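You operate a simulated robot arm through the tools that you are given. There is no shell and no other tool. Be economical: measure what you need, move in short steps, check, and stop when the job is done.

You are at the controls of a simulated two-armed robot. One attempt, no reset.

Task
Take the lid off the clear jar and lay it down on the top of the seals bench.

The check looks at the end state, three seconds after you hand in, the way a careful person would. Anything else that was tipped, shoved, dropped, spilled or broken makes it a failure. Lids that push on must go on centred and level and be pressed home; caps that screw on are set level and turned clockwise until they are tight.

Robot
Two 7-joint arms with two-finger parallel grippers on one trunk, on a base that drives. Base frame: it is fixed to the floor where the robot stands at the start and does not move with it; the origin is under the middle of the robot, x ahead of it, y to its left, z up. Units: mm, degrees, N and s.
The left shoulder is at the start at [70, 188, 1140], the right one opposite. With the tool pointing down near the work surface each hand reaches from about 320 to 800 mm from the robot's upright axis, wherever it stands, measured 20 degrees to its own side. Places, roughly: clear jar (8x8x9 cm) [500, 0, 800]. Payload 3.91 kg a hand.
The TCP of each hand is the grasp point between the finger pads, 30 mm short of the fingertips. In the tool frame z runs along the fingers and y along their closing line. Largest opening 110 mm; finger width 20, thickness 10; the body of the gripper, 48 by 112 mm, starts 55 mm behind the TCP.
Orientation is that of the tool frame in the base frame, as a unit quaternion [x, y, z, w]. With the fingers straight down and closing along the base's y, the tool's x points along the base's -x, its y along +y and its z along -z.

Tools
- The arms move only by the tool step_arm. It takes "left_moves", "right_moves" or both (then of equal length, played together; a hand with none holds still); each is a list of rows, each a list of 7 numbers: the opening, from 0 (shut) to 1 (fully open), then the shift along the base's x, y, z in mm, then the turn, a rotation vector about the base's x, y, z in degrees. In form: [[claw, x, y, z, rx, ry, rz], ...]. A call has 1 to 20 rows; each row is the pose to reach, as a shift and turn from the pose commanded when the call began. Rows are played at 5 a second. More than 50 mm and 8.6 degrees between two rows, or a gripper value outside its range, and nothing of the call is played. A pose out of reach is approached as far as the arm can. The call stops where the force on the tool passes 40 N (or 10 N more than at its start, if that is more) or the arm is blocked; 0.2 s more then pass. The fingers move at their own pace (about 72 mm/s each) and stop on an object; they squeeze with about 25 N. The grip force told is the motor's: it shows also when the fingers shut on nothing. Time passes only in rows, and 0.2 s behind the last, so rows that repeat a pose let the fingers close. It gives the time, the measured TCP pose, the force on the tool (base axes), the opening and the grip force at its end, in the units of the frame above (readings bear some noise), with the torque about the TCP (base axes, N m) and any sound that the robot's microphone picked up.
- Cameras (640 x 400 px; columns grow to the right, rows downward): "scene" is now at [138, 22.5, 1376.7]; the picture's right is [0.24, -0.97, 0.00], its down [-0.48, -0.12, -0.87] and it looks along [0.84, 0.21, -0.50] (base axes); focal length 250 px, centre (320, 200). "left" rides on the left gripper at [72, -17, -103] in its tool frame; the picture's right is [0.23, 0.97, 0.00], its down [-0.76, 0.18, -0.62] and it looks along [-0.61, 0.14, 0.78] (tool axes); focal length 222 px, centre (320, 200). "right" rides on the right gripper at [72, 17, -103] in its tool frame; the picture's right is [-0.23, 0.97, 0.00], its down [-0.76, -0.18, -0.62] and it looks along [-0.61, -0.14, 0.78] (tool axes); focal length 222 px, centre (320, 200). There is no depth. A picture from a camera that has moved, and an enlarged one, comes with that camera's place and axes in the base frame and with its lens.
- capture(camera): a new picture of that camera. No time passes.
- slide_trunk(by): slides the trunk up (or, below 0, down) by that many mm; the arms and the scene camera ride with it, the base frame stays. It gives what a move gives, with no picture.
- roll_base(legs): drives the robot by 1 to 6 legs, each [ahead, turn to the left] in mm and degrees, along the robot's own axes; the way and the turn of a leg run together, so that a leg with both is an arc; at most 1500 mm and 180 degrees a leg. The arms and the cameras ride along, it lands a little off, and it stops where it bumps. It gives what a move gives.
- head_to(pan, tilt): turns the head with the scene camera to pan (to the left, within 86 degrees either way) and tilt (down, from -29 to 69), counted from straight ahead of the robot. It gives what a move gives.
- zoom(camera, box): a new picture of the part [left, top, right, bottom] of that camera's present view, enlarged. No time passes.
- close_job(): hands the job in; it is judged then, once.

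Go step by step. Nothing tells you exact positions but the pictures and the camera data: compare them with the known pose of the tool, close in by small moves and look again before you grip or let go. The budget is 120 turns and 100 pictures, counting those below and the enlarged ones. Unless the task says otherwise, let go and move clear before handing in, and close with one line.

The tools are called as name(argument=value, ...) on one line, values as JSON. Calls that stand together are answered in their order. step_arm: Moves the arms, as the interface text tells. Its arguments: {"type":"object","properties":{"left_moves":{"type":"array","items":{"type":"array","items":{"type":"number"}}},"right_moves":{"type":"array","items":{"type":"array","items":{"type":"number"}}}},"required":[]} The other tools are called the same way: slide_trunk (by) slides the trunk up or down; roll_base (legs) drives the base; head_to (pan, tilt) turns the head that bears the scene camera; capture (camera) takes a picture; zoom (camera, box) takes an enlarged picture of a part of a camera's view; close_job () hands the job in.

At the start:

```text
time: 0.0
left_tcp_pos: [531.3, 344.5, 1164.4]
left_orientation: [0.0, 1.0, 0.0, 0.0]
left_force: [0.4, 0.5, -1.1]
left_ft_torque: [0.01, 0.0, -0.02]
left_gripper_width: 110.1
left_grip_force: 0.0
right_tcp_pos: [451.5, -71.7, 1255.0]
right_orientation: [0.0, 1.0, 0.001, 0.0]
right_force: [0.4, 0.0, 0.7]
right_ft_torque: [0.03, -0.02, 0.01]
right_gripper_width: 109.8
right_grip_force: 0.1
trunk travel left (down, up): [-650.0, 290.0]
robot x, y, heading: [0.3, 0.2, -0.1]
head pan, tilt: [14.2, 29.7]
```

scene: 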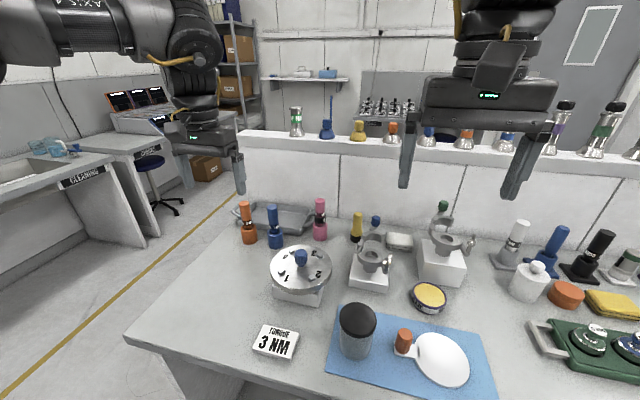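
right: 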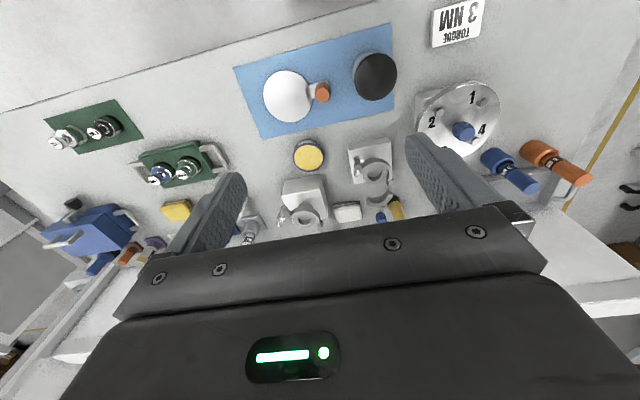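
left: 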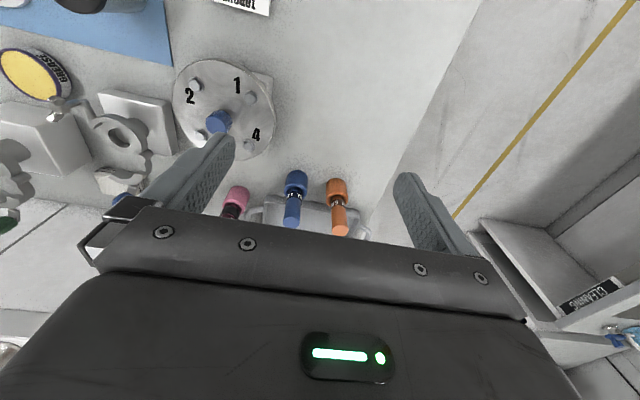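

I see the jar with its black lid at about [500, 0], standing on a blue mat. I don't see the seals bench yet, so I'll look around for it.

zoom(camera="scene", box=[0, 60, 240, 210])

zoom(camera="scene", box=[280, 270, 480, 395])

head_to(pan=75, tilt=25)

capture(camera="scene")

head_to(pan=-65, tilt=25)

capture(camera="scene")

```text
2.67 times, centred on (120, 135) of scene
camera zoom: at [138.0, 22.5, 1376.7], right [0.24, -0.97, 0.0], down [-0.48, -0.12, -0.87], along [0.84, 0.21, -0.5], focal length 667 px, centre (853, 373)
```

zoom: 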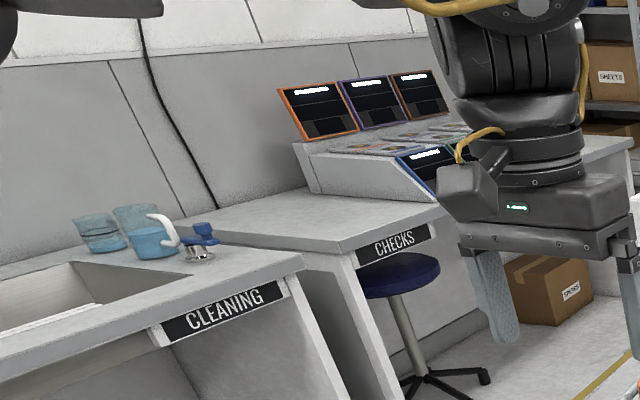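

```text
3.20 times, centred on (380, 332) of scene
camera zoom: at [138.0, 22.5, 1376.7], right [0.24, -0.97, 0.0], down [-0.48, -0.12, -0.87], along [0.84, 0.21, -0.5], focal length 800 px, centre (128, -224)
```

zoom: 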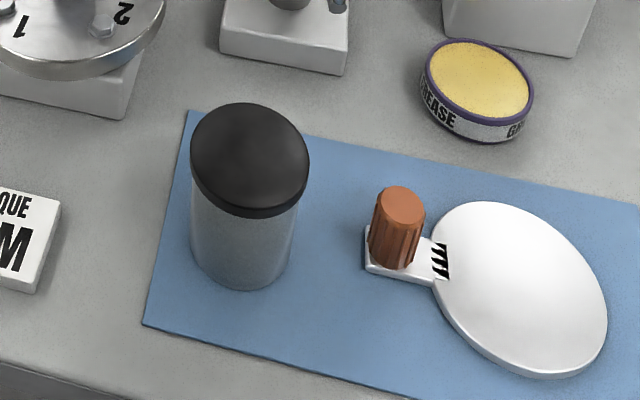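

```text
time: 1.3
left_tcp_pos: [532.6, 344.4, 1163.9]
left_orientation: [0.0, 1.0, 0.0, 0.001]
left_force: [0.1, 0.7, 1.2]
left_ft_torque: [-0.03, -0.01, -0.05]
left_gripper_width: 110.3
left_grip_force: 0.1
right_tcp_pos: [450.3, -71.3, 1256.5]
right_orientation: [0.0, 1.0, 0.0, 0.0]
right_force: [-0.1, 0.2, -0.3]
right_ft_torque: [0.01, 0.0, 0.0]
right_gripper_width: 110.1
right_grip_force: 0.0
trunk travel left (down, up): [-650.0, 290.0]
robot x, y, heading: [-1.8, 0.1, 0.3]
head pan, tilt: [75.0, 25.0]
```

```text
94 pictures are left
camera scene: at [74.2, 89.3, 1384.3], right [0.97, -0.26, 0.0], down [-0.11, -0.41, -0.91], along [0.24, 0.88, -0.42], focal length 250 px, centre (320, 200)
```

scene: 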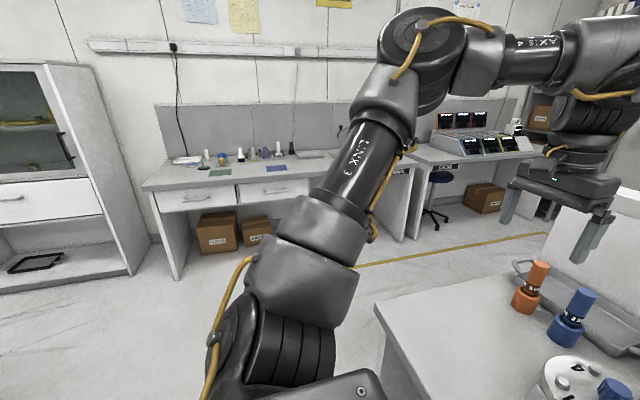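

```text
time: 3.5
left_tcp_pos: [531.0, 344.1, 1165.8]
left_orientation: [0.0, 1.0, -0.001, 0.0]
left_force: [0.3, 0.2, 0.7]
left_ft_torque: [0.05, -0.01, 0.0]
left_gripper_width: 109.8
left_grip_force: 0.0
right_tcp_pos: [452.0, -71.0, 1255.7]
right_orientation: [0.0, 1.0, 0.0, 0.0]
right_force: [-0.1, -0.5, -0.1]
right_ft_torque: [0.02, -0.03, 0.0]
right_gripper_width: 110.2
right_grip_force: 0.0
trunk travel left (down, up): [-650.0, 290.0]
robot x, y, heading: [1.1, -1.4, -0.0]
head pan, tilt: [-65.0, 25.0]
```

```text
93 pictures are left
camera scene: at [89.2, -83.2, 1384.3], right [-0.91, -0.42, 0.0], down [-0.18, 0.38, -0.91], along [0.38, -0.82, -0.42], focal length 250 px, centre (320, 200)
```

scene: 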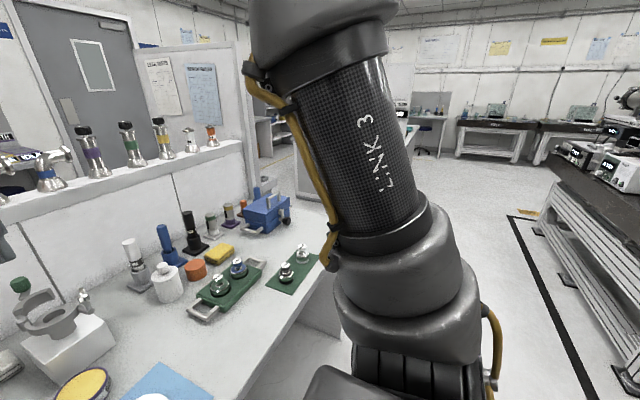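

No sign saying "seals" in these views. The drawer bench to the left is partly hidden by the arm, so I'll look at it more closely.

head_to(pan=60, tilt=20)

capture(camera="scene")

head_to(pan=86, tilt=20)

zoom(camera="scene", box=[160, 80, 480, 280])

```text
time: 5.6
left_tcp_pos: [530.5, 346.0, 1164.6]
left_orientation: [0.001, 1.0, 0.0, 0.0]
left_force: [-0.2, 0.5, -0.4]
left_ft_torque: [0.01, 0.01, 0.01]
left_gripper_width: 109.8
left_grip_force: 0.1
right_tcp_pos: [452.3, -71.3, 1257.2]
right_orientation: [0.0, 1.0, 0.001, 0.0]
right_force: [0.1, -0.1, -0.1]
right_ft_torque: [-0.01, 0.02, 0.0]
right_gripper_width: 109.8
right_grip_force: 0.1
trunk travel left (down, up): [-650.0, 290.0]
robot x, y, heading: [-0.1, 3.1, 0.0]
head pan, tilt: [60.0, 20.0]
```

```text
92 pictures are left
camera scene: at [96.8, 80.9, 1392.4], right [0.87, -0.5, 0.0], down [-0.17, -0.3, -0.94], along [0.47, 0.81, -0.34], focal length 250 px, centre (320, 200)
```

scene: 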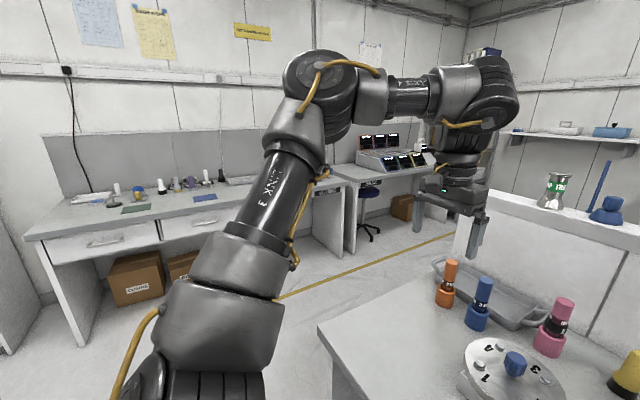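

```text
time: 6.5
left_tcp_pos: [531.8, 344.9, 1164.1]
left_orientation: [0.0, 1.0, 0.001, 0.0]
left_force: [0.2, 0.0, 0.4]
left_ft_torque: [0.02, 0.03, -0.01]
left_gripper_width: 110.0
left_grip_force: 0.0
right_tcp_pos: [452.0, -71.4, 1256.6]
right_orientation: [0.0, 1.0, 0.001, 0.0]
right_force: [-0.5, 0.4, -0.9]
right_ft_torque: [0.0, 0.01, 0.0]
right_gripper_width: 110.3
right_grip_force: 0.3
trunk travel left (down, up): [-650.0, 290.0]
robot x, y, heading: [1.3, -0.6, -0.1]
head pan, tilt: [85.9, 20.0]
```

```text
2.00 times, centred on (320, 180) of scene
camera zoom: at [56.9, 93.1, 1392.4], right [1.0, -0.07, 0.0], down [-0.02, -0.34, -0.94], along [0.07, 0.94, -0.34], focal length 500 px, centre (320, 240)
```

zoom: 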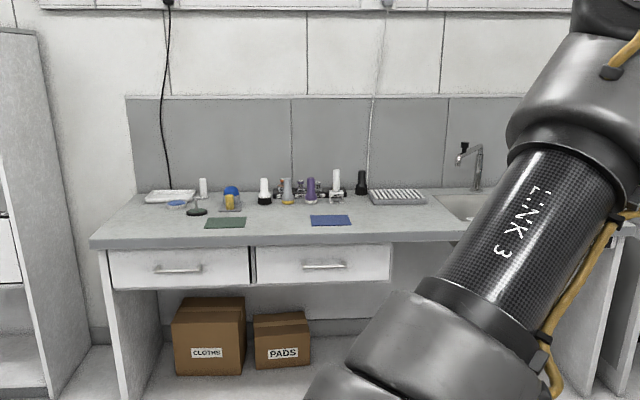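

That is the cleaning bench, which has the sink. I'll check the right side of the room next.

head_to(pan=-86, tilt=10)

capture(camera="scene")

head_to(pan=-45, tilt=10)

capture(camera="scene")

```text
time: 9.1
left_tcp_pos: [530.2, 344.2, 1165.0]
left_orientation: [0.0, 1.0, -0.001, -0.001]
left_force: [0.2, -0.5, 0.7]
left_ft_torque: [0.01, 0.01, 0.0]
left_gripper_width: 109.9
left_grip_force: 0.1
right_tcp_pos: [450.8, -70.4, 1255.7]
right_orientation: [0.0, 1.0, 0.0, 0.0]
right_force: [0.4, 0.2, -0.1]
right_ft_torque: [0.01, -0.02, 0.0]
right_gripper_width: 110.0
right_grip_force: 0.0
trunk travel left (down, up): [-650.0, 290.0]
robot x, y, heading: [1.4, 1.0, 0.0]
head pan, tilt: [-85.9, 10.0]
```

```text
90 pictures are left
camera scene: at [56.8, -92.5, 1408.7], right [-1.0, -0.07, 0.0], down [-0.01, 0.17, -0.98], along [0.07, -0.98, -0.17], focal length 250 px, centre (320, 200)
```

scene: 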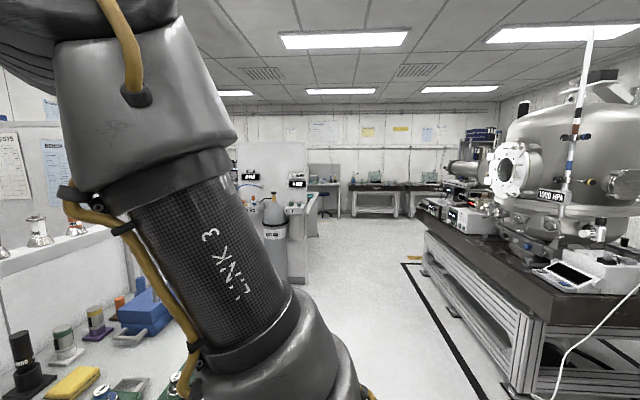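

```text
time: 10.2
left_tcp_pos: [531.3, 344.6, 1164.9]
left_orientation: [-0.001, 1.0, 0.0, 0.001]
left_force: [0.1, 0.1, -0.2]
left_ft_torque: [-0.01, -0.05, -0.01]
left_gripper_width: 110.1
left_grip_force: 0.1
right_tcp_pos: [451.3, -71.9, 1255.9]
right_orientation: [0.0, 1.0, 0.0, -0.001]
right_force: [0.0, -0.8, -0.1]
right_ft_torque: [0.03, -0.01, -0.01]
right_gripper_width: 109.8
right_grip_force: 0.0
trunk travel left (down, up): [-650.0, 290.0]
robot x, y, heading: [2.0, -3.4, 0.0]
head pan, tilt: [-45.0, 10.0]
```

```text
89 pictures are left
camera scene: at [115.9, -65.6, 1408.7], right [-0.71, -0.71, 0.0], down [-0.12, 0.12, -0.98], along [0.7, -0.7, -0.17], focal length 250 px, centre (320, 200)
```

scene: 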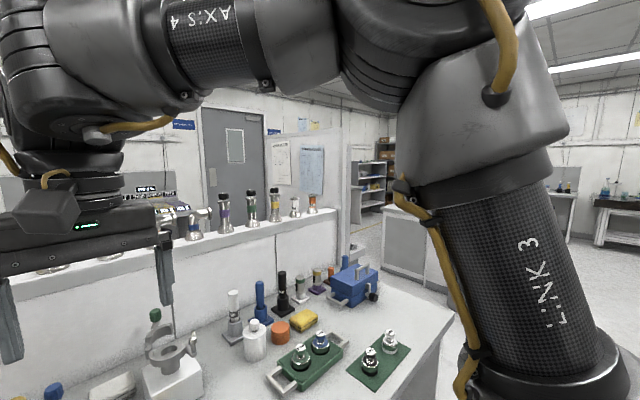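

No "SEALS" sign here either. I'll turn in place, left and away from the bench items, to see what is behind me.

roll_base(legs=[[0, 100]])

head_to(pan=0, tilt=15)

capture(camera="scene")

head_to(pan=80, tilt=15)

capture(camera="scene")

```text
time: 14.9
left_tcp_pos: [-455.3, 439.8, 1164.1]
left_orientation: [0.783, -0.622, 0.0, 0.0]
left_force: [0.0, 0.2, -0.5]
left_ft_torque: [0.0, 0.03, 0.0]
left_gripper_width: 109.9
left_grip_force: 0.0
right_tcp_pos: [-32.2, 455.2, 1256.0]
right_orientation: [0.783, -0.622, 0.0, -0.001]
right_force: [0.0, 0.0, 0.3]
right_ft_torque: [0.0, 0.01, -0.01]
right_gripper_width: 110.0
right_grip_force: 0.0
trunk travel left (down, up): [-650.0, 290.0]
robot x, y, heading: [2.0, -1.3, 102.8]
head pan, tilt: [-45.0, 10.0]
```

```text
time: 16.0
left_tcp_pos: [-454.8, 440.2, 1164.8]
left_orientation: [0.783, -0.622, 0.0, 0.0]
left_force: [-0.6, 0.4, -0.2]
left_ft_torque: [0.01, 0.01, 0.02]
left_gripper_width: 110.0
left_grip_force: 0.0
right_tcp_pos: [-32.6, 456.8, 1256.5]
right_orientation: [0.783, -0.622, 0.0, 0.0]
right_force: [0.0, -0.1, -0.4]
right_ft_torque: [-0.01, 0.01, 0.01]
right_gripper_width: 110.2
right_grip_force: 0.1
trunk travel left (down, up): [-650.0, 290.0]
robot x, y, heading: [-1.2, -2.1, 103.1]
head pan, tilt: [0.0, 15.0]
```

```text
88 pictures are left
camera scene: at [-32.4, 140.0, 1400.5], right [0.97, 0.22, 0.0], down [0.06, -0.25, -0.97], along [-0.22, 0.94, -0.26], focal length 250 px, centre (320, 200)
```

scene: 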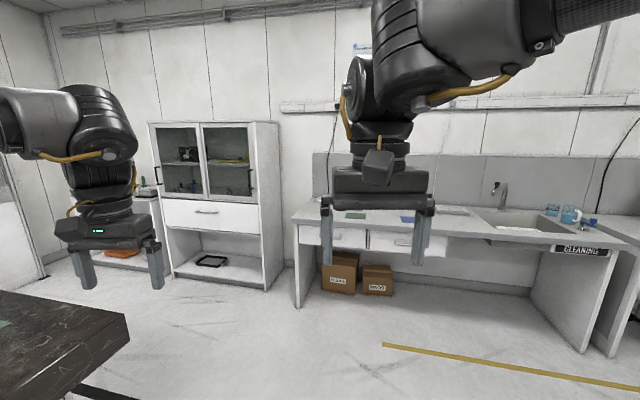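

```text
time: 17.6
left_tcp_pos: [-455.8, 438.9, 1164.0]
left_orientation: [0.783, -0.622, 0.0, 0.0]
left_force: [0.0, 0.1, 0.0]
left_ft_torque: [-0.01, 0.03, 0.01]
left_gripper_width: 110.0
left_grip_force: 0.0
right_tcp_pos: [-32.9, 457.1, 1256.9]
right_orientation: [0.783, -0.622, 0.0, 0.0]
right_force: [0.0, -0.1, -0.8]
right_ft_torque: [-0.01, -0.04, 0.0]
right_gripper_width: 109.8
right_grip_force: 0.1
trunk travel left (down, up): [-650.0, 290.0]
robot x, y, heading: [-1.9, -1.0, 103.0]
head pan, tilt: [80.0, 15.0]
```

```text
87 pictures are left
camera scene: at [-104.7, 44.1, 1400.5], right [-0.05, 1.0, 0.0], down [0.26, 0.01, -0.97], along [-0.96, -0.05, -0.26], focal length 250 px, centre (320, 200)
```

scene: 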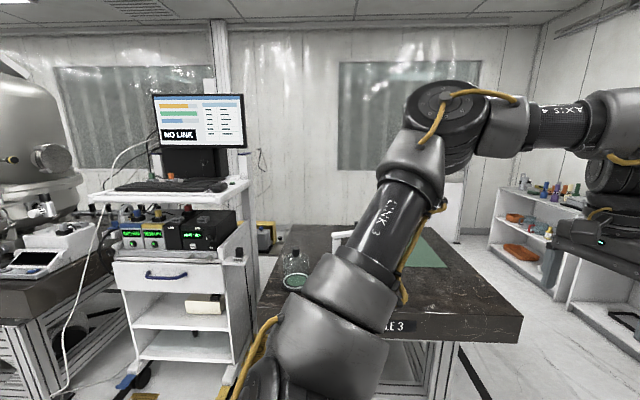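

Behind me is a dark table with a sign ending in "LE 3". I'll turn further to see the rest of the room.

head_to(pan=0, tilt=12)

roll_base(legs=[[0, 80]])

capture(camera="scene")

head_to(pan=75, tilt=8)

capture(camera="scene")

```text
time: 19.1
left_tcp_pos: [-455.4, 439.2, 1164.9]
left_orientation: [0.782, -0.623, 0.0, 0.001]
left_force: [-1.1, 0.0, 0.4]
left_ft_torque: [0.01, 0.05, 0.0]
left_gripper_width: 109.8
left_grip_force: 0.0
right_tcp_pos: [-31.4, 456.6, 1256.2]
right_orientation: [0.784, -0.621, 0.0, 0.0]
right_force: [0.6, -0.6, -0.2]
right_ft_torque: [0.0, -0.05, -0.02]
right_gripper_width: 109.9
right_grip_force: 0.0
trunk travel left (down, up): [-650.0, 290.0]
robot x, y, heading: [-0.3, 1.5, 103.0]
head pan, tilt: [0.0, 12.0]
```

```text
time: 22.9
left_tcp_pos: [-521.3, -360.0, 1165.3]
left_orientation: [1.0, 0.015, 0.0, 0.0]
left_force: [0.3, 0.3, 0.0]
left_ft_torque: [0.0, 0.01, 0.02]
left_gripper_width: 110.0
left_grip_force: 0.2
right_tcp_pos: [-452.6, 58.9, 1256.4]
right_orientation: [1.0, 0.014, 0.0, 0.0]
right_force: [0.1, -0.5, -0.1]
right_ft_torque: [-0.01, -0.01, 0.01]
right_gripper_width: 109.9
right_grip_force: 0.0
trunk travel left (down, up): [-650.0, 290.0]
robot x, y, heading: [2.8, 1.9, -178.3]
head pan, tilt: [0.0, 12.0]
```

```text
86 pictures are left
camera scene: at [-143.3, -4.1, 1405.4], right [-0.03, 1.0, 0.0], down [0.21, 0.01, -0.98], along [-0.98, -0.03, -0.21], focal length 250 px, centre (320, 200)
```

scene: 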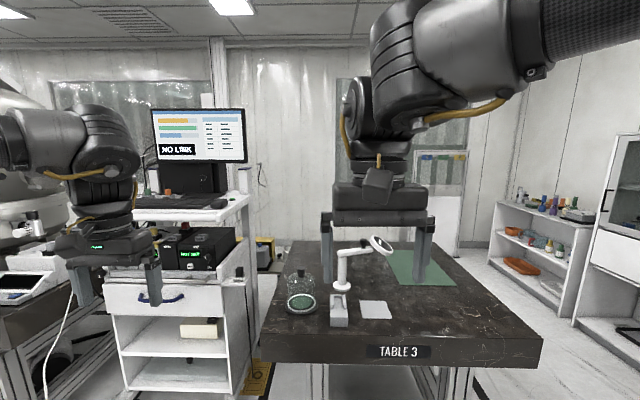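

```text
time: 24.3
left_tcp_pos: [-521.2, -360.2, 1164.0]
left_orientation: [1.0, 0.015, 0.001, 0.001]
left_force: [-0.3, -0.1, -0.4]
left_ft_torque: [0.02, -0.03, 0.0]
left_gripper_width: 110.0
left_grip_force: 0.1
right_tcp_pos: [-453.2, 57.6, 1255.4]
right_orientation: [1.0, 0.015, 0.0, 0.0]
right_force: [0.1, -0.2, 0.2]
right_ft_torque: [0.01, 0.01, 0.0]
right_gripper_width: 110.1
right_grip_force: 0.0
trunk travel left (down, up): [-650.0, 290.0]
robot x, y, heading: [2.8, -1.8, -178.5]
head pan, tilt: [75.0, 8.0]
```

```text
85 pictures are left
camera scene: at [-71.6, -91.5, 1411.9], right [-0.97, 0.23, 0.0], down [0.03, 0.14, -0.99], along [-0.23, -0.96, -0.14], focal length 250 px, centre (320, 200)
```

scene: 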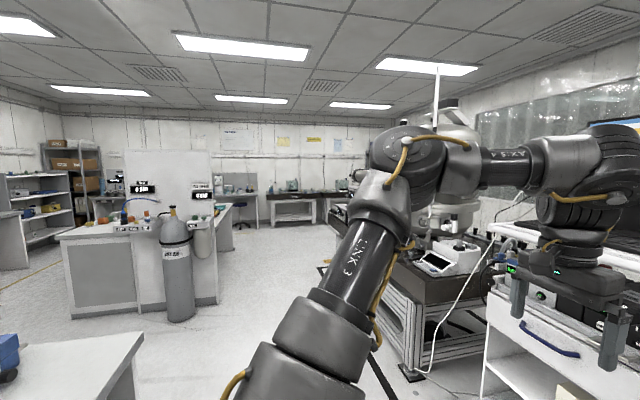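

zoom(camera="scene", box=[40, 140, 360, 340])

zoom(camera="scene", box=[210, 150, 370, 250])

zoom(camera="scene", box=[80, 160, 240, 260])

```text
2.00 times, centred on (200, 240) of scene
camera zoom: at [-71.6, -91.5, 1411.9], right [-0.97, 0.23, 0.0], down [0.03, 0.14, -0.99], along [-0.23, -0.96, -0.14], focal length 500 px, centre (560, 120)
```

zoom: 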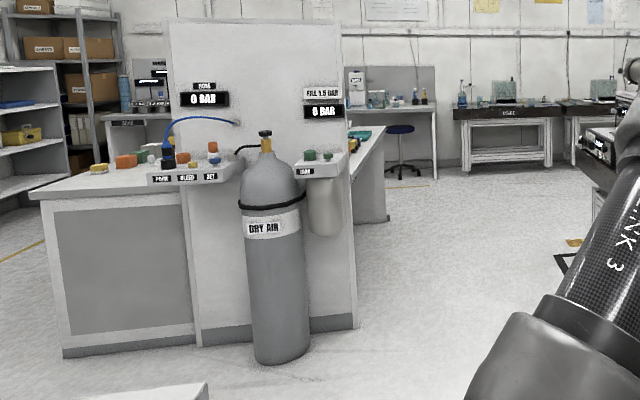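

```text
4.00 times, centred on (290, 200) of scene
camera zoom: at [-71.6, -91.5, 1411.9], right [-0.97, 0.23, 0.0], down [0.03, 0.14, -0.99], along [-0.23, -0.96, -0.14], focal length 1000 px, centre (440, 200)
```

zoom: 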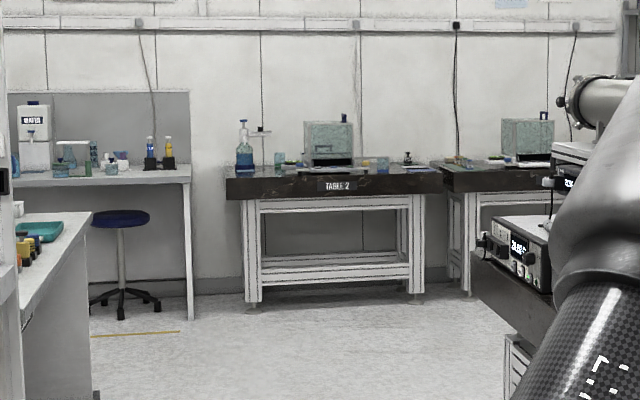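

```text
4.00 times, centred on (160, 210) of scene
camera zoom: at [-71.6, -91.5, 1411.9], right [-0.97, 0.23, 0.0], down [0.03, 0.14, -0.99], along [-0.23, -0.96, -0.14], focal length 1000 px, centre (960, 160)
```

zoom: 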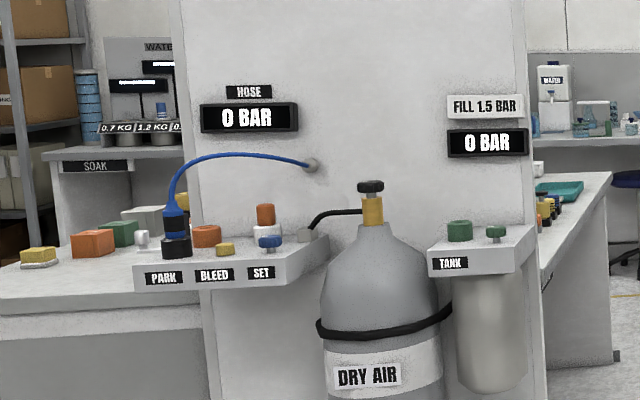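

Signs I can read so far: CLEANING, CHECKS, TABLE 2, TABLE 3, SOAK and WATER. I'll turn toward the right side and check the remaining benches, including the front of the starting bench.

head_to(pan=0, tilt=12)

roll_base(legs=[[0, 100]])

capture(camera="scene")

head_to(pan=80, tilt=40)

capture(camera="scene")

```text
time: 25.8
left_tcp_pos: [-520.6, -360.5, 1164.5]
left_orientation: [1.0, 0.015, 0.0, 0.0]
left_force: [0.6, -0.4, 0.7]
left_ft_torque: [0.01, -0.01, 0.0]
left_gripper_width: 110.1
left_grip_force: 0.0
right_tcp_pos: [-452.7, 58.1, 1257.0]
right_orientation: [1.0, 0.014, 0.0, 0.0]
right_force: [0.0, -0.1, 0.2]
right_ft_torque: [0.01, -0.02, -0.02]
right_gripper_width: 109.9
right_grip_force: 0.0
trunk travel left (down, up): [-650.0, 290.0]
robot x, y, heading: [-1.6, -2.3, -178.2]
head pan, tilt: [0.0, 12.0]
```

```text
time: 30.4
left_tcp_pos: [451.5, -444.0, 1164.5]
left_orientation: [0.626, 0.78, 0.0, 0.0]
left_force: [0.2, -0.1, 0.3]
left_ft_torque: [-0.01, 0.01, 0.01]
left_gripper_width: 109.9
left_grip_force: 0.1
right_tcp_pos: [26.6, -456.1, 1256.0]
right_orientation: [0.626, 0.78, 0.0, 0.001]
right_force: [0.5, 0.2, 0.5]
right_ft_torque: [0.0, -0.02, -0.01]
right_gripper_width: 110.2
right_grip_force: 0.0
trunk travel left (down, up): [-650.0, 290.0]
robot x, y, heading: [1.9, -3.3, -77.6]
head pan, tilt: [0.0, 12.0]
```

```text
81 pictures are left
camera scene: at [31.2, -139.9, 1405.4], right [-0.98, -0.22, 0.0], down [-0.05, 0.2, -0.98], along [0.21, -0.95, -0.21], focal length 250 px, centre (320, 200)
```

scene: 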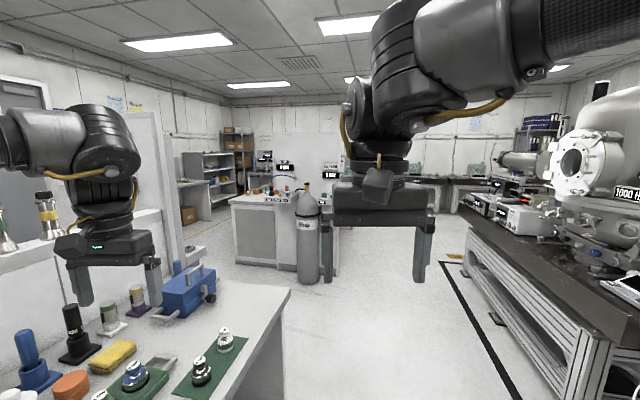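

```text
time: 32.0
left_tcp_pos: [450.3, -444.1, 1165.4]
left_orientation: [0.626, 0.78, 0.0, 0.0]
left_force: [0.2, -0.2, -0.3]
left_ft_torque: [0.0, 0.02, 0.02]
left_gripper_width: 110.0
left_grip_force: 0.1
right_tcp_pos: [27.9, -455.6, 1255.4]
right_orientation: [0.627, 0.779, 0.0, 0.0]
right_force: [-0.8, -0.2, -0.4]
right_ft_torque: [-0.01, 0.0, -0.03]
right_gripper_width: 110.1
right_grip_force: 0.0
trunk travel left (down, up): [-650.0, 290.0]
robot x, y, heading: [-1.9, 3.2, -77.5]
head pan, tilt: [80.0, 40.0]
```

```text
80 pictures are left
camera scene: at [95.9, -45.2, 1361.0], right [0.04, -1.0, 0.0], down [-0.64, -0.03, -0.77], along [0.77, 0.03, -0.64], focal length 250 px, centre (320, 200)
```

scene: 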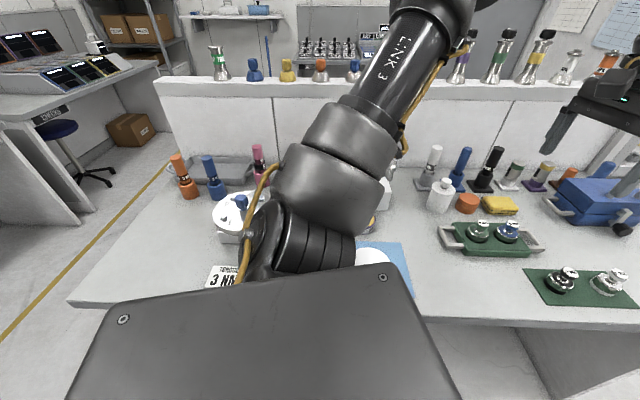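

The starting bench shows no sign so far. I'll turn back to face it, look at its front edge, and zoom in on the far bench behind the partition.

zoom(camera="scene", box=[240, 10, 440, 135])

roll_base(legs=[[0, 77]])

head_to(pan=0, tilt=5)

capture(camera="scene")

head_to(pan=0, tilt=65)

capture(camera="scene")

```text
3.20 times, centred on (340, 72) of scene
camera zoom: at [95.9, -45.2, 1361.0], right [0.04, -1.0, 0.0], down [-0.64, -0.03, -0.77], along [0.77, 0.03, -0.64], focal length 800 px, centre (256, 608)
```

zoom: 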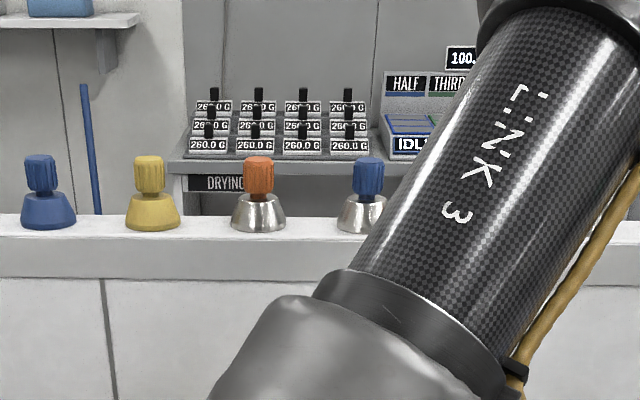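

```text
time: 35.7
left_tcp_pos: [529.6, 346.5, 1164.4]
left_orientation: [-0.003, 1.0, 0.0, -0.001]
left_force: [-1.0, -0.5, 0.5]
left_ft_torque: [0.01, -0.02, 0.04]
left_gripper_width: 110.4
left_grip_force: 0.1
right_tcp_pos: [452.1, -69.5, 1256.5]
right_orientation: [-0.002, 1.0, -0.001, 0.001]
right_force: [-0.1, -0.3, 0.6]
right_ft_torque: [-0.01, 0.0, -0.03]
right_gripper_width: 110.0
right_grip_force: 0.0
trunk travel left (down, up): [-650.0, 290.0]
robot x, y, heading: [1.1, -0.2, 0.4]
head pan, tilt: [80.0, 40.0]
```

```text
time: 37.3
left_tcp_pos: [528.4, 347.0, 1164.7]
left_orientation: [-0.003, 1.0, 0.001, -0.001]
left_force: [1.0, -0.6, -0.5]
left_ft_torque: [0.0, 0.04, 0.0]
left_gripper_width: 110.0
left_grip_force: 0.1
right_tcp_pos: [451.9, -69.1, 1256.2]
right_orientation: [-0.004, 1.0, 0.0, 0.001]
right_force: [-0.3, 0.7, -0.1]
right_ft_torque: [-0.02, 0.03, 0.0]
right_gripper_width: 109.8
right_grip_force: 0.1
trunk travel left (down, up): [-650.0, 290.0]
robot x, y, heading: [-0.2, 1.9, 0.3]
head pan, tilt: [0.0, 5.0]
```

```text
78 pictures are left
camera scene: at [142.1, 1.1, 1416.7], right [0.01, -1.0, 0.0], down [-0.09, 0.0, -1.0], along [1.0, 0.01, -0.09], focal length 250 px, centre (320, 200)
```

scene: 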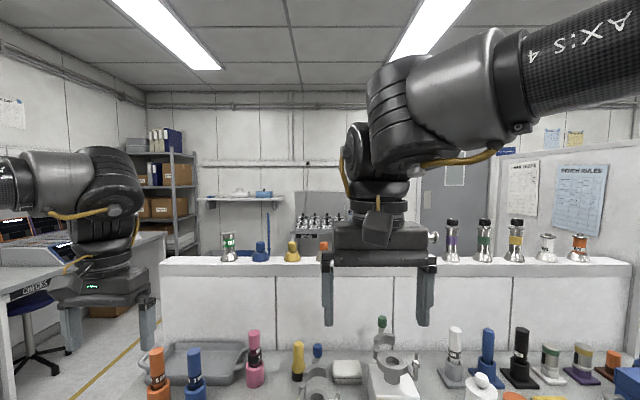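

```text
time: 38.6
left_tcp_pos: [529.2, 346.6, 1164.9]
left_orientation: [-0.003, 1.0, 0.0, -0.002]
left_force: [1.3, -0.1, -0.1]
left_ft_torque: [-0.02, -0.03, -0.02]
left_gripper_width: 109.9
left_grip_force: 0.2
right_tcp_pos: [452.4, -69.5, 1255.3]
right_orientation: [-0.004, 1.0, 0.0, 0.002]
right_force: [0.2, 0.2, -0.5]
right_ft_torque: [0.01, 0.02, -0.02]
right_gripper_width: 110.0
right_grip_force: 0.2
trunk travel left (down, up): [-650.0, 290.0]
robot x, y, heading: [-2.1, 1.7, 0.4]
head pan, tilt: [0.0, 65.0]
```

```text
77 pictures are left
camera scene: at [111.0, 0.9, 1328.7], right [0.01, -1.0, 0.0], down [-0.91, -0.01, -0.42], along [0.42, 0.0, -0.91], focal length 250 px, centre (320, 200)
```

scene: 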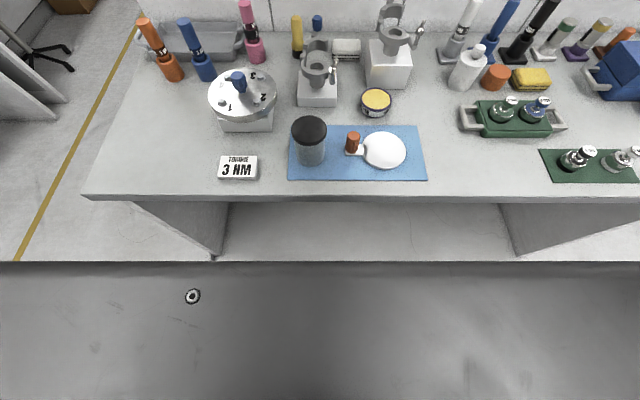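

The starting bench has no sign on its front. I'll read the posters and the rest of the far side.

head_to(pan=-25, tilt=5)

capture(camera="scene")

zoom(camera="scene", box=[320, 120, 480, 220])

```text
time: 39.9
left_tcp_pos: [528.5, 346.4, 1165.2]
left_orientation: [-0.003, 1.0, 0.0, -0.001]
left_force: [-0.4, 0.1, -0.1]
left_ft_torque: [-0.03, 0.01, 0.04]
left_gripper_width: 109.9
left_grip_force: 0.1
right_tcp_pos: [451.4, -68.4, 1255.7]
right_orientation: [-0.002, 1.0, -0.001, 0.001]
right_force: [0.0, 0.0, -0.7]
right_ft_torque: [0.04, -0.02, -0.01]
right_gripper_width: 110.1
right_grip_force: 0.1
trunk travel left (down, up): [-650.0, 290.0]
robot x, y, heading: [-1.6, 1.9, 0.2]
head pan, tilt: [-25.0, 5.0]
```

```text
76 pictures are left
camera scene: at [133.7, -37.8, 1416.7], right [-0.42, -0.91, 0.0], down [-0.08, 0.04, -1.0], along [0.91, -0.42, -0.09], focal length 250 px, centre (320, 200)
```

scene: 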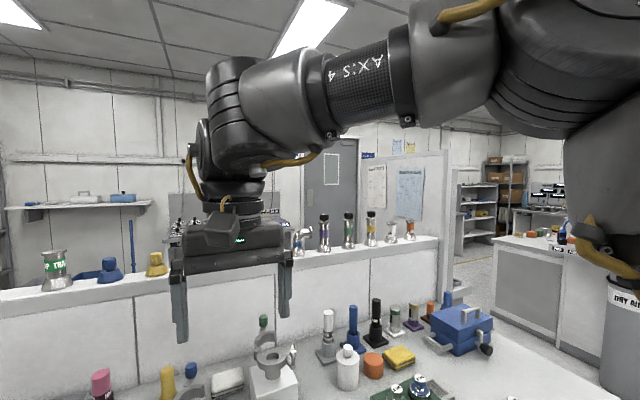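

```text
4.00 times, centred on (400, 170) of scene
camera zoom: at [133.7, -37.8, 1416.7], right [-0.42, -0.91, 0.0], down [-0.08, 0.04, -1.0], along [0.91, -0.42, -0.09], focal length 1000 px, centre (0, 320)
```

zoom: 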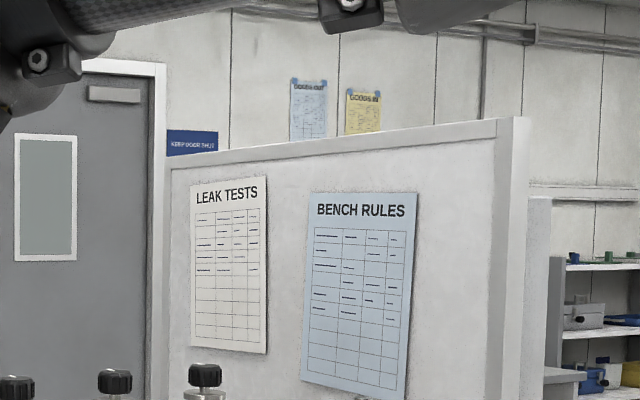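

The posters don't help, so I'll take the lid first and look for the seals bench afterwards. I put the lid centre at about [482, 27, 890], and I'm bringing the right hand above it for a closer look.

step_arm(right_moves=[[1, 10, 30, -30, 0, 0, 0], [1, 20, 60, -60, 0, 0, 0], [1, 30, 80, -90, 0, 0, 0], [1, 30, 96, -125, 0, 0, 0], [1, 30, 96, -160, 0, 0, 0], [1, 30, 96, -195, 0, 0, 0], [1, 30, 96, -225, 0, 0, 0], [1, 30, 96, -225, 0, 0, 0]])

capture(camera="right")

head_to(pan=0, tilt=55)

zoom(camera="scene", box=[220, 60, 420, 185])

```text
time: 41.7
left_tcp_pos: [526.9, 347.6, 1164.1]
left_orientation: [-0.002, 1.0, 0.0, -0.001]
left_force: [1.4, -0.6, 0.3]
left_ft_torque: [-0.02, -0.02, 0.0]
left_gripper_width: 109.9
left_grip_force: 0.0
right_tcp_pos: [481.3, 26.4, 1031.9]
right_orientation: [-0.002, 1.0, -0.001, 0.001]
right_force: [-0.2, -0.7, -0.3]
right_ft_torque: [0.04, 0.01, -0.01]
right_gripper_width: 110.1
right_grip_force: 0.1
trunk travel left (down, up): [-650.0, 290.0]
robot x, y, heading: [-2.6, -0.0, 0.3]
head pan, tilt: [-25.0, 5.0]
```

```text
74 pictures are left
camera right: at [408.4, 42.7, 1135.5], right [0.22, 0.98, 0.0], down [0.76, -0.17, 0.62], along [0.61, -0.14, -0.78], focal length 222 px, centre (320, 200)
```

right: 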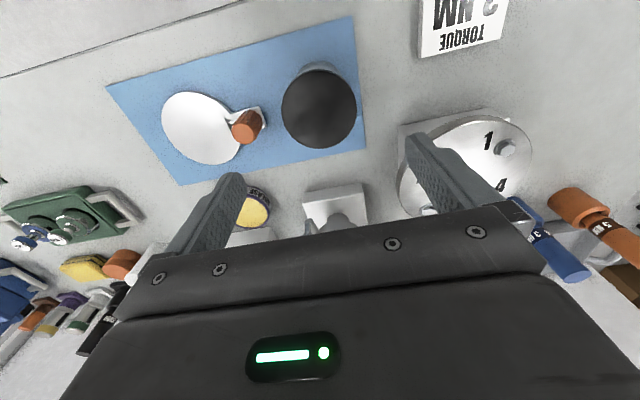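

```text
time: 42.8
left_tcp_pos: [529.9, 346.3, 1165.3]
left_orientation: [-0.003, 1.0, -0.001, -0.002]
left_force: [-0.4, 0.4, 0.4]
left_ft_torque: [-0.03, -0.02, 0.02]
left_gripper_width: 109.7
left_grip_force: 0.0
right_tcp_pos: [481.2, 27.2, 1032.3]
right_orientation: [-0.002, 1.0, 0.0, 0.0]
right_force: [-0.2, 0.5, -0.6]
right_ft_torque: [-0.02, -0.03, 0.0]
right_gripper_width: 110.0
right_grip_force: 0.1
trunk travel left (down, up): [-650.0, 290.0]
robot x, y, heading: [0.7, -0.3, 0.3]
head pan, tilt: [0.0, 55.0]
```

```text
3.20 times, centred on (320, 122) of scene
camera zoom: at [122.3, 0.9, 1340.4], right [0.01, -1.0, 0.0], down [-0.82, 0.0, -0.57], along [0.57, 0.0, -0.82], focal length 800 px, centre (320, 448)
```

zoom: 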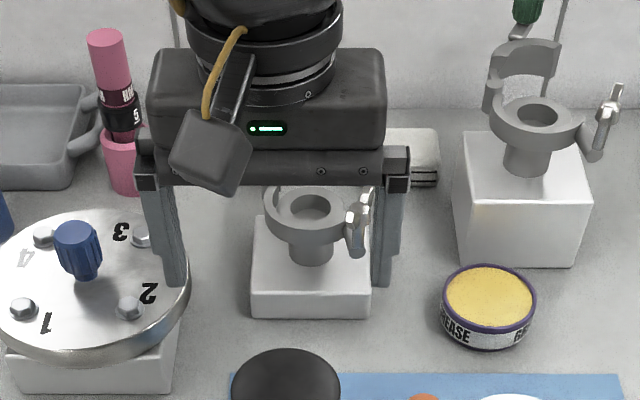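

Both cameras agree on the lid centre, near [481, 25]. Next I need the lid's height and rim depth from a closer view.

head_to(pan=0, tilt=45)

zoom(camera="scene", box=[270, 170, 350, 220])

zoom(camera="right", box=[240, 40, 400, 140])

```text
time: 43.6
left_tcp_pos: [529.5, 347.1, 1164.3]
left_orientation: [-0.002, 1.0, 0.0, -0.001]
left_force: [-0.4, 0.1, -0.3]
left_ft_torque: [-0.03, 0.0, 0.01]
left_gripper_width: 109.9
left_grip_force: 0.0
right_tcp_pos: [481.9, 27.8, 1031.6]
right_orientation: [-0.003, 1.0, 0.0, 0.001]
right_force: [-0.4, 0.1, 0.2]
right_ft_torque: [0.02, -0.02, 0.02]
right_gripper_width: 110.2
right_grip_force: 0.2
trunk travel left (down, up): [-650.0, 290.0]
robot x, y, heading: [2.7, 1.8, 0.3]
head pan, tilt: [0.0, 45.0]
```

```text
8.00 times, centred on (310, 195) of scene
camera zoom: at [131.5, 1.1, 1353.7], right [0.01, -1.0, 0.0], down [-0.71, 0.0, -0.71], along [0.71, 0.0, -0.71], focal length 2001 px, centre (400, 240)
```

zoom: 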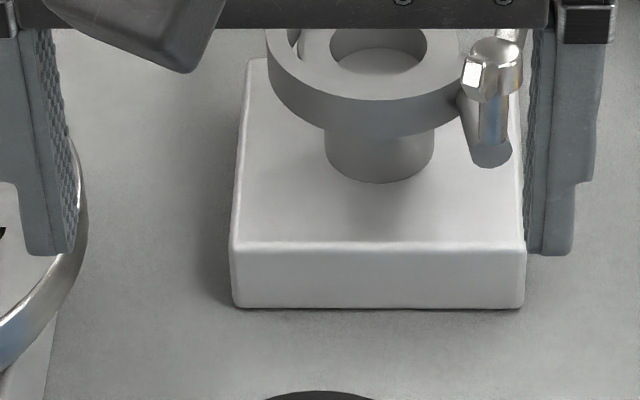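

```text
4.00 times, centred on (320, 90) of right
camera zoom: at [409.0, 42.9, 1135.5], right [0.22, 0.98, 0.0], down [0.76, -0.17, 0.62], along [0.61, -0.14, -0.78], focal length 888 px, centre (320, 640)
```

zoom: 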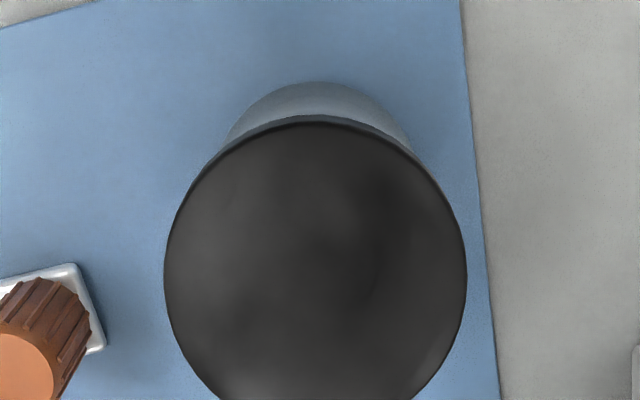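

zoom(camera="scene", box=[264, 210, 360, 270])

```text
6.67 times, centred on (312, 240) of scene
camera zoom: at [131.5, 1.1, 1353.7], right [0.01, -1.0, 0.0], down [-0.71, 0.0, -0.71], along [0.71, 0.0, -0.71], focal length 1667 px, centre (373, -67)
```

zoom: 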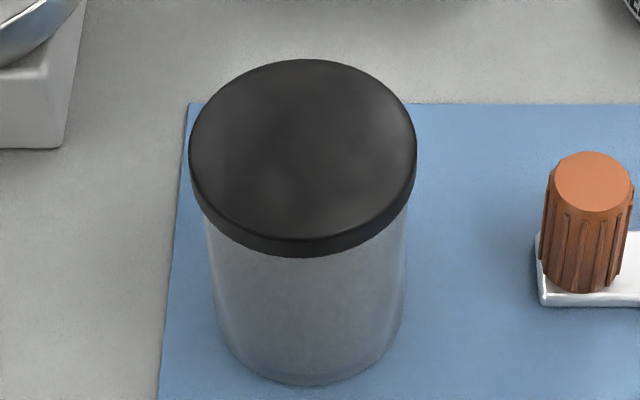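

The lid is 77 mm across and its rim runs from about z = 892 to 902, centred at [480, 25]. I'll lower around it until the fingertips are just below the rim.

step_arm(right_moves=[[1, -1, -2, -30, 0, 0, 0], [1, -1, -2, -60, 0, 0, 0], [1, -1, -2, -80, 0, 0, 0], [1, -1, -2, -95, 0, 0, 0], [1, -1, -2, -95, 0, 0, 0]])

capture(camera="right")

zoom(camera="scene", box=[240, 160, 400, 260])

```text
time: 44.8
left_tcp_pos: [529.1, 347.5, 1164.5]
left_orientation: [-0.002, 1.0, 0.0, 0.0]
left_force: [0.4, 0.5, -0.6]
left_ft_torque: [0.0, -0.01, 0.02]
left_gripper_width: 110.1
left_grip_force: 0.0
right_tcp_pos: [481.9, 26.2, 936.2]
right_orientation: [-0.004, 1.0, 0.0, 0.001]
right_force: [0.2, -0.6, -0.9]
right_ft_torque: [-0.01, 0.01, 0.0]
right_gripper_width: 109.9
right_grip_force: 0.1
trunk travel left (down, up): [-650.0, 290.0]
robot x, y, heading: [1.8, -3.2, 0.4]
head pan, tilt: [0.0, 45.0]
```

```text
69 pictures are left
camera right: at [408.8, 41.6, 1040.2], right [0.22, 0.98, 0.0], down [0.76, -0.17, 0.62], along [0.61, -0.14, -0.78], focal length 222 px, centre (320, 200)
```

right: 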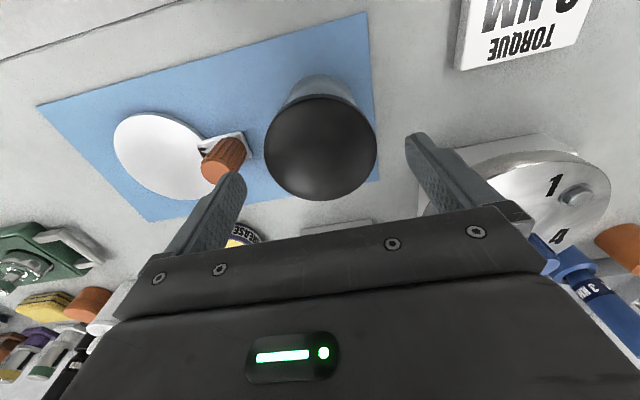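

```text
4.00 times, centred on (320, 210) of scene
camera zoom: at [131.1, 1.1, 1353.8], right [0.01, -1.0, 0.0], down [-0.71, 0.0, -0.71], along [0.71, 0.0, -0.71], focal length 1000 px, centre (320, 160)
```

zoom: 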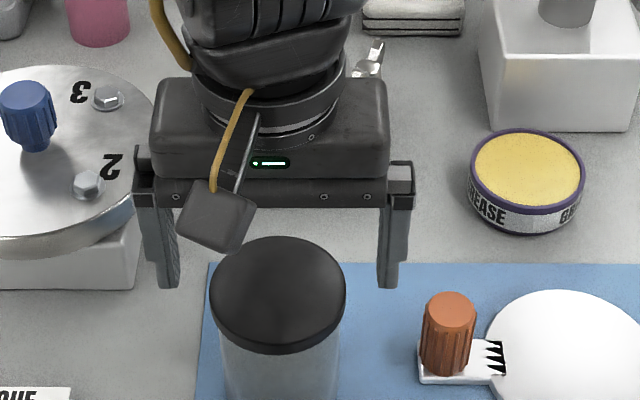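

Centre confirmed at about [480, 26] with the fingers straddling the lid evenly. I'll lower 15 mm and close gently.

step_arm(right_moves=[[1, -1, 0, -8, 0, 0, 0], [1, -2, 0, -16, 0, 0, 0], [0.85, -2, 0, -16, 0, 0, 0], [0.78, -2, 0, -16, 0, 0, 0], [0.6, -2, 0, -16, 0, 0, 0], [0.6, -2, 0, -16, 0, 0, 0], [0.6, -2, 0, -16, 0, 0, 0]])

capture(camera="right")

zoom(camera="scene", box=[240, 180, 400, 280])

```text
time: 46.4
left_tcp_pos: [529.4, 347.7, 1164.5]
left_orientation: [-0.003, 1.0, -0.001, -0.001]
left_force: [0.2, 1.1, 0.2]
left_ft_torque: [-0.01, 0.0, -0.01]
left_gripper_width: 110.1
left_grip_force: 0.1
right_tcp_pos: [478.6, 24.7, 921.7]
right_orientation: [-0.003, 1.0, 0.001, 0.001]
right_force: [-0.4, 1.1, 0.2]
right_ft_torque: [0.01, 0.05, -0.02]
right_gripper_width: 75.1
right_grip_force: 24.9
trunk travel left (down, up): [-650.0, 290.0]
robot x, y, heading: [-3.1, 0.5, 0.3]
head pan, tilt: [0.0, 45.0]
```

```text
67 pictures are left
camera right: at [406.6, 40.8, 1024.1], right [0.22, 0.98, 0.0], down [0.76, -0.17, 0.62], along [0.61, -0.14, -0.78], focal length 222 px, centre (320, 200)
```

right: 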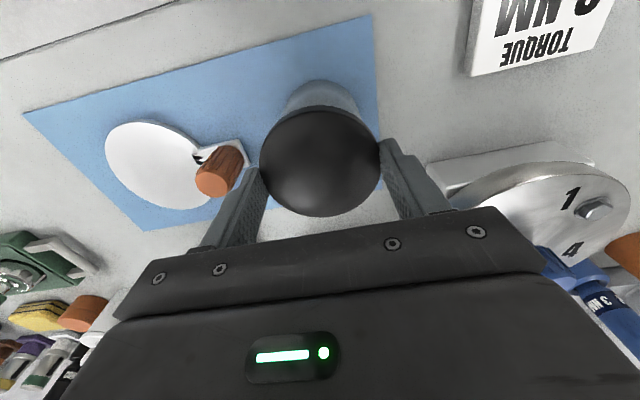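

```text
4.00 times, centred on (320, 230) of scene
camera zoom: at [131.5, 1.2, 1353.7], right [0.01, -1.0, 0.0], down [-0.71, 0.0, -0.71], along [0.71, 0.0, -0.71], focal length 1000 px, centre (320, 80)
```

zoom: 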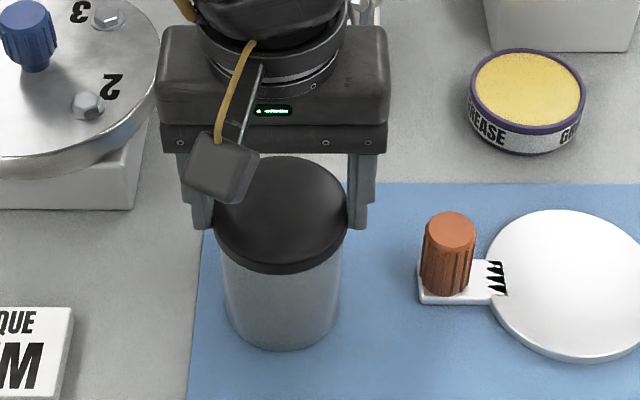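

The lid is gripped at 75 mm. I'll lift a few millimetres and watch the force to see whether it comes free.

step_arm(right_moves=[[0.6, 0, 0, 2, 0, 0, 0], [0.6, 0, 0, 4, 0, 0, 0]])

zoom(camera="scene", box=[264, 210, 360, 270])

```text
time: 47.0
left_tcp_pos: [528.8, 347.3, 1164.0]
left_orientation: [-0.002, 1.0, 0.0, 0.0]
left_force: [-0.3, 0.7, -1.0]
left_ft_torque: [-0.01, 0.02, 0.02]
left_gripper_width: 109.8
left_grip_force: 0.1
right_tcp_pos: [480.0, 24.7, 924.5]
right_orientation: [-0.002, 1.0, 0.0, 0.0]
right_force: [0.1, 0.4, -1.9]
right_ft_torque: [0.03, 0.02, -0.01]
right_gripper_width: 74.8
right_grip_force: 24.7
trunk travel left (down, up): [-650.0, 290.0]
robot x, y, heading: [-1.4, -0.7, 0.3]
head pan, tilt: [0.0, 45.0]
```

```text
6.67 times, centred on (312, 240) of scene
camera zoom: at [131.6, 1.1, 1353.7], right [0.01, -1.0, 0.0], down [-0.71, 0.0, -0.71], along [0.71, 0.0, -0.71], focal length 1667 px, centre (373, -67)
```

zoom: 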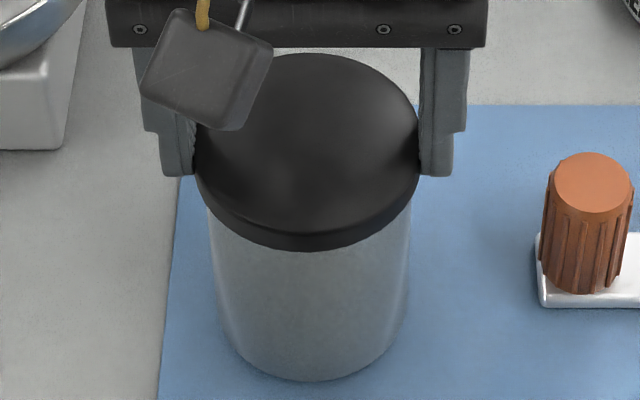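

The reading is about 2 N. I can't tell yet whether the jar is coming up too, so I'll lift a bit more and compare.

step_arm(right_moves=[[0.6, 0, 0, 3, 0, 0, 0], [0.6, 0, 0, 6, 0, 0, 0], [0.6, 0, 0, 6, 0, 0, 0]])

zoom(camera="scene", box=[264, 210, 360, 270])

```text
time: 47.8
left_tcp_pos: [529.1, 347.9, 1164.8]
left_orientation: [-0.003, 1.0, 0.001, -0.001]
left_force: [-0.4, -0.5, -0.4]
left_ft_torque: [0.03, 0.02, 0.0]
left_gripper_width: 110.2
left_grip_force: 0.0
right_tcp_pos: [479.3, 25.1, 930.6]
right_orientation: [-0.003, 1.0, 0.0, 0.001]
right_force: [0.4, -0.5, -1.1]
right_ft_torque: [0.02, 0.0, -0.01]
right_gripper_width: 74.8
right_grip_force: 25.3
trunk travel left (down, up): [-650.0, 290.0]
robot x, y, heading: [2.1, -2.1, 0.1]
head pan, tilt: [0.0, 45.0]
```

```text
6.67 times, centred on (312, 240) of scene
camera zoom: at [131.8, 1.1, 1353.7], right [0.01, -1.0, 0.0], down [-0.71, 0.0, -0.71], along [0.71, 0.0, -0.71], focal length 1667 px, centre (373, -67)
```

zoom: 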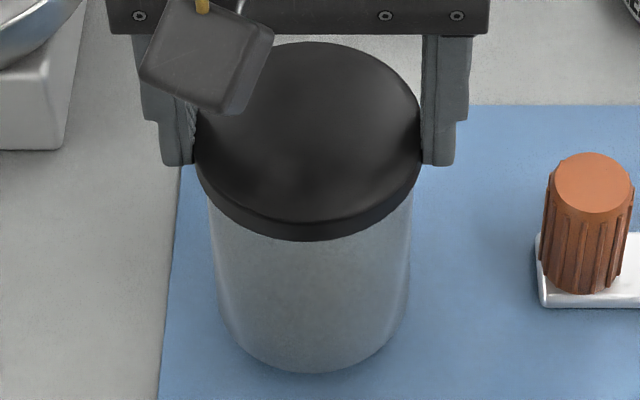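

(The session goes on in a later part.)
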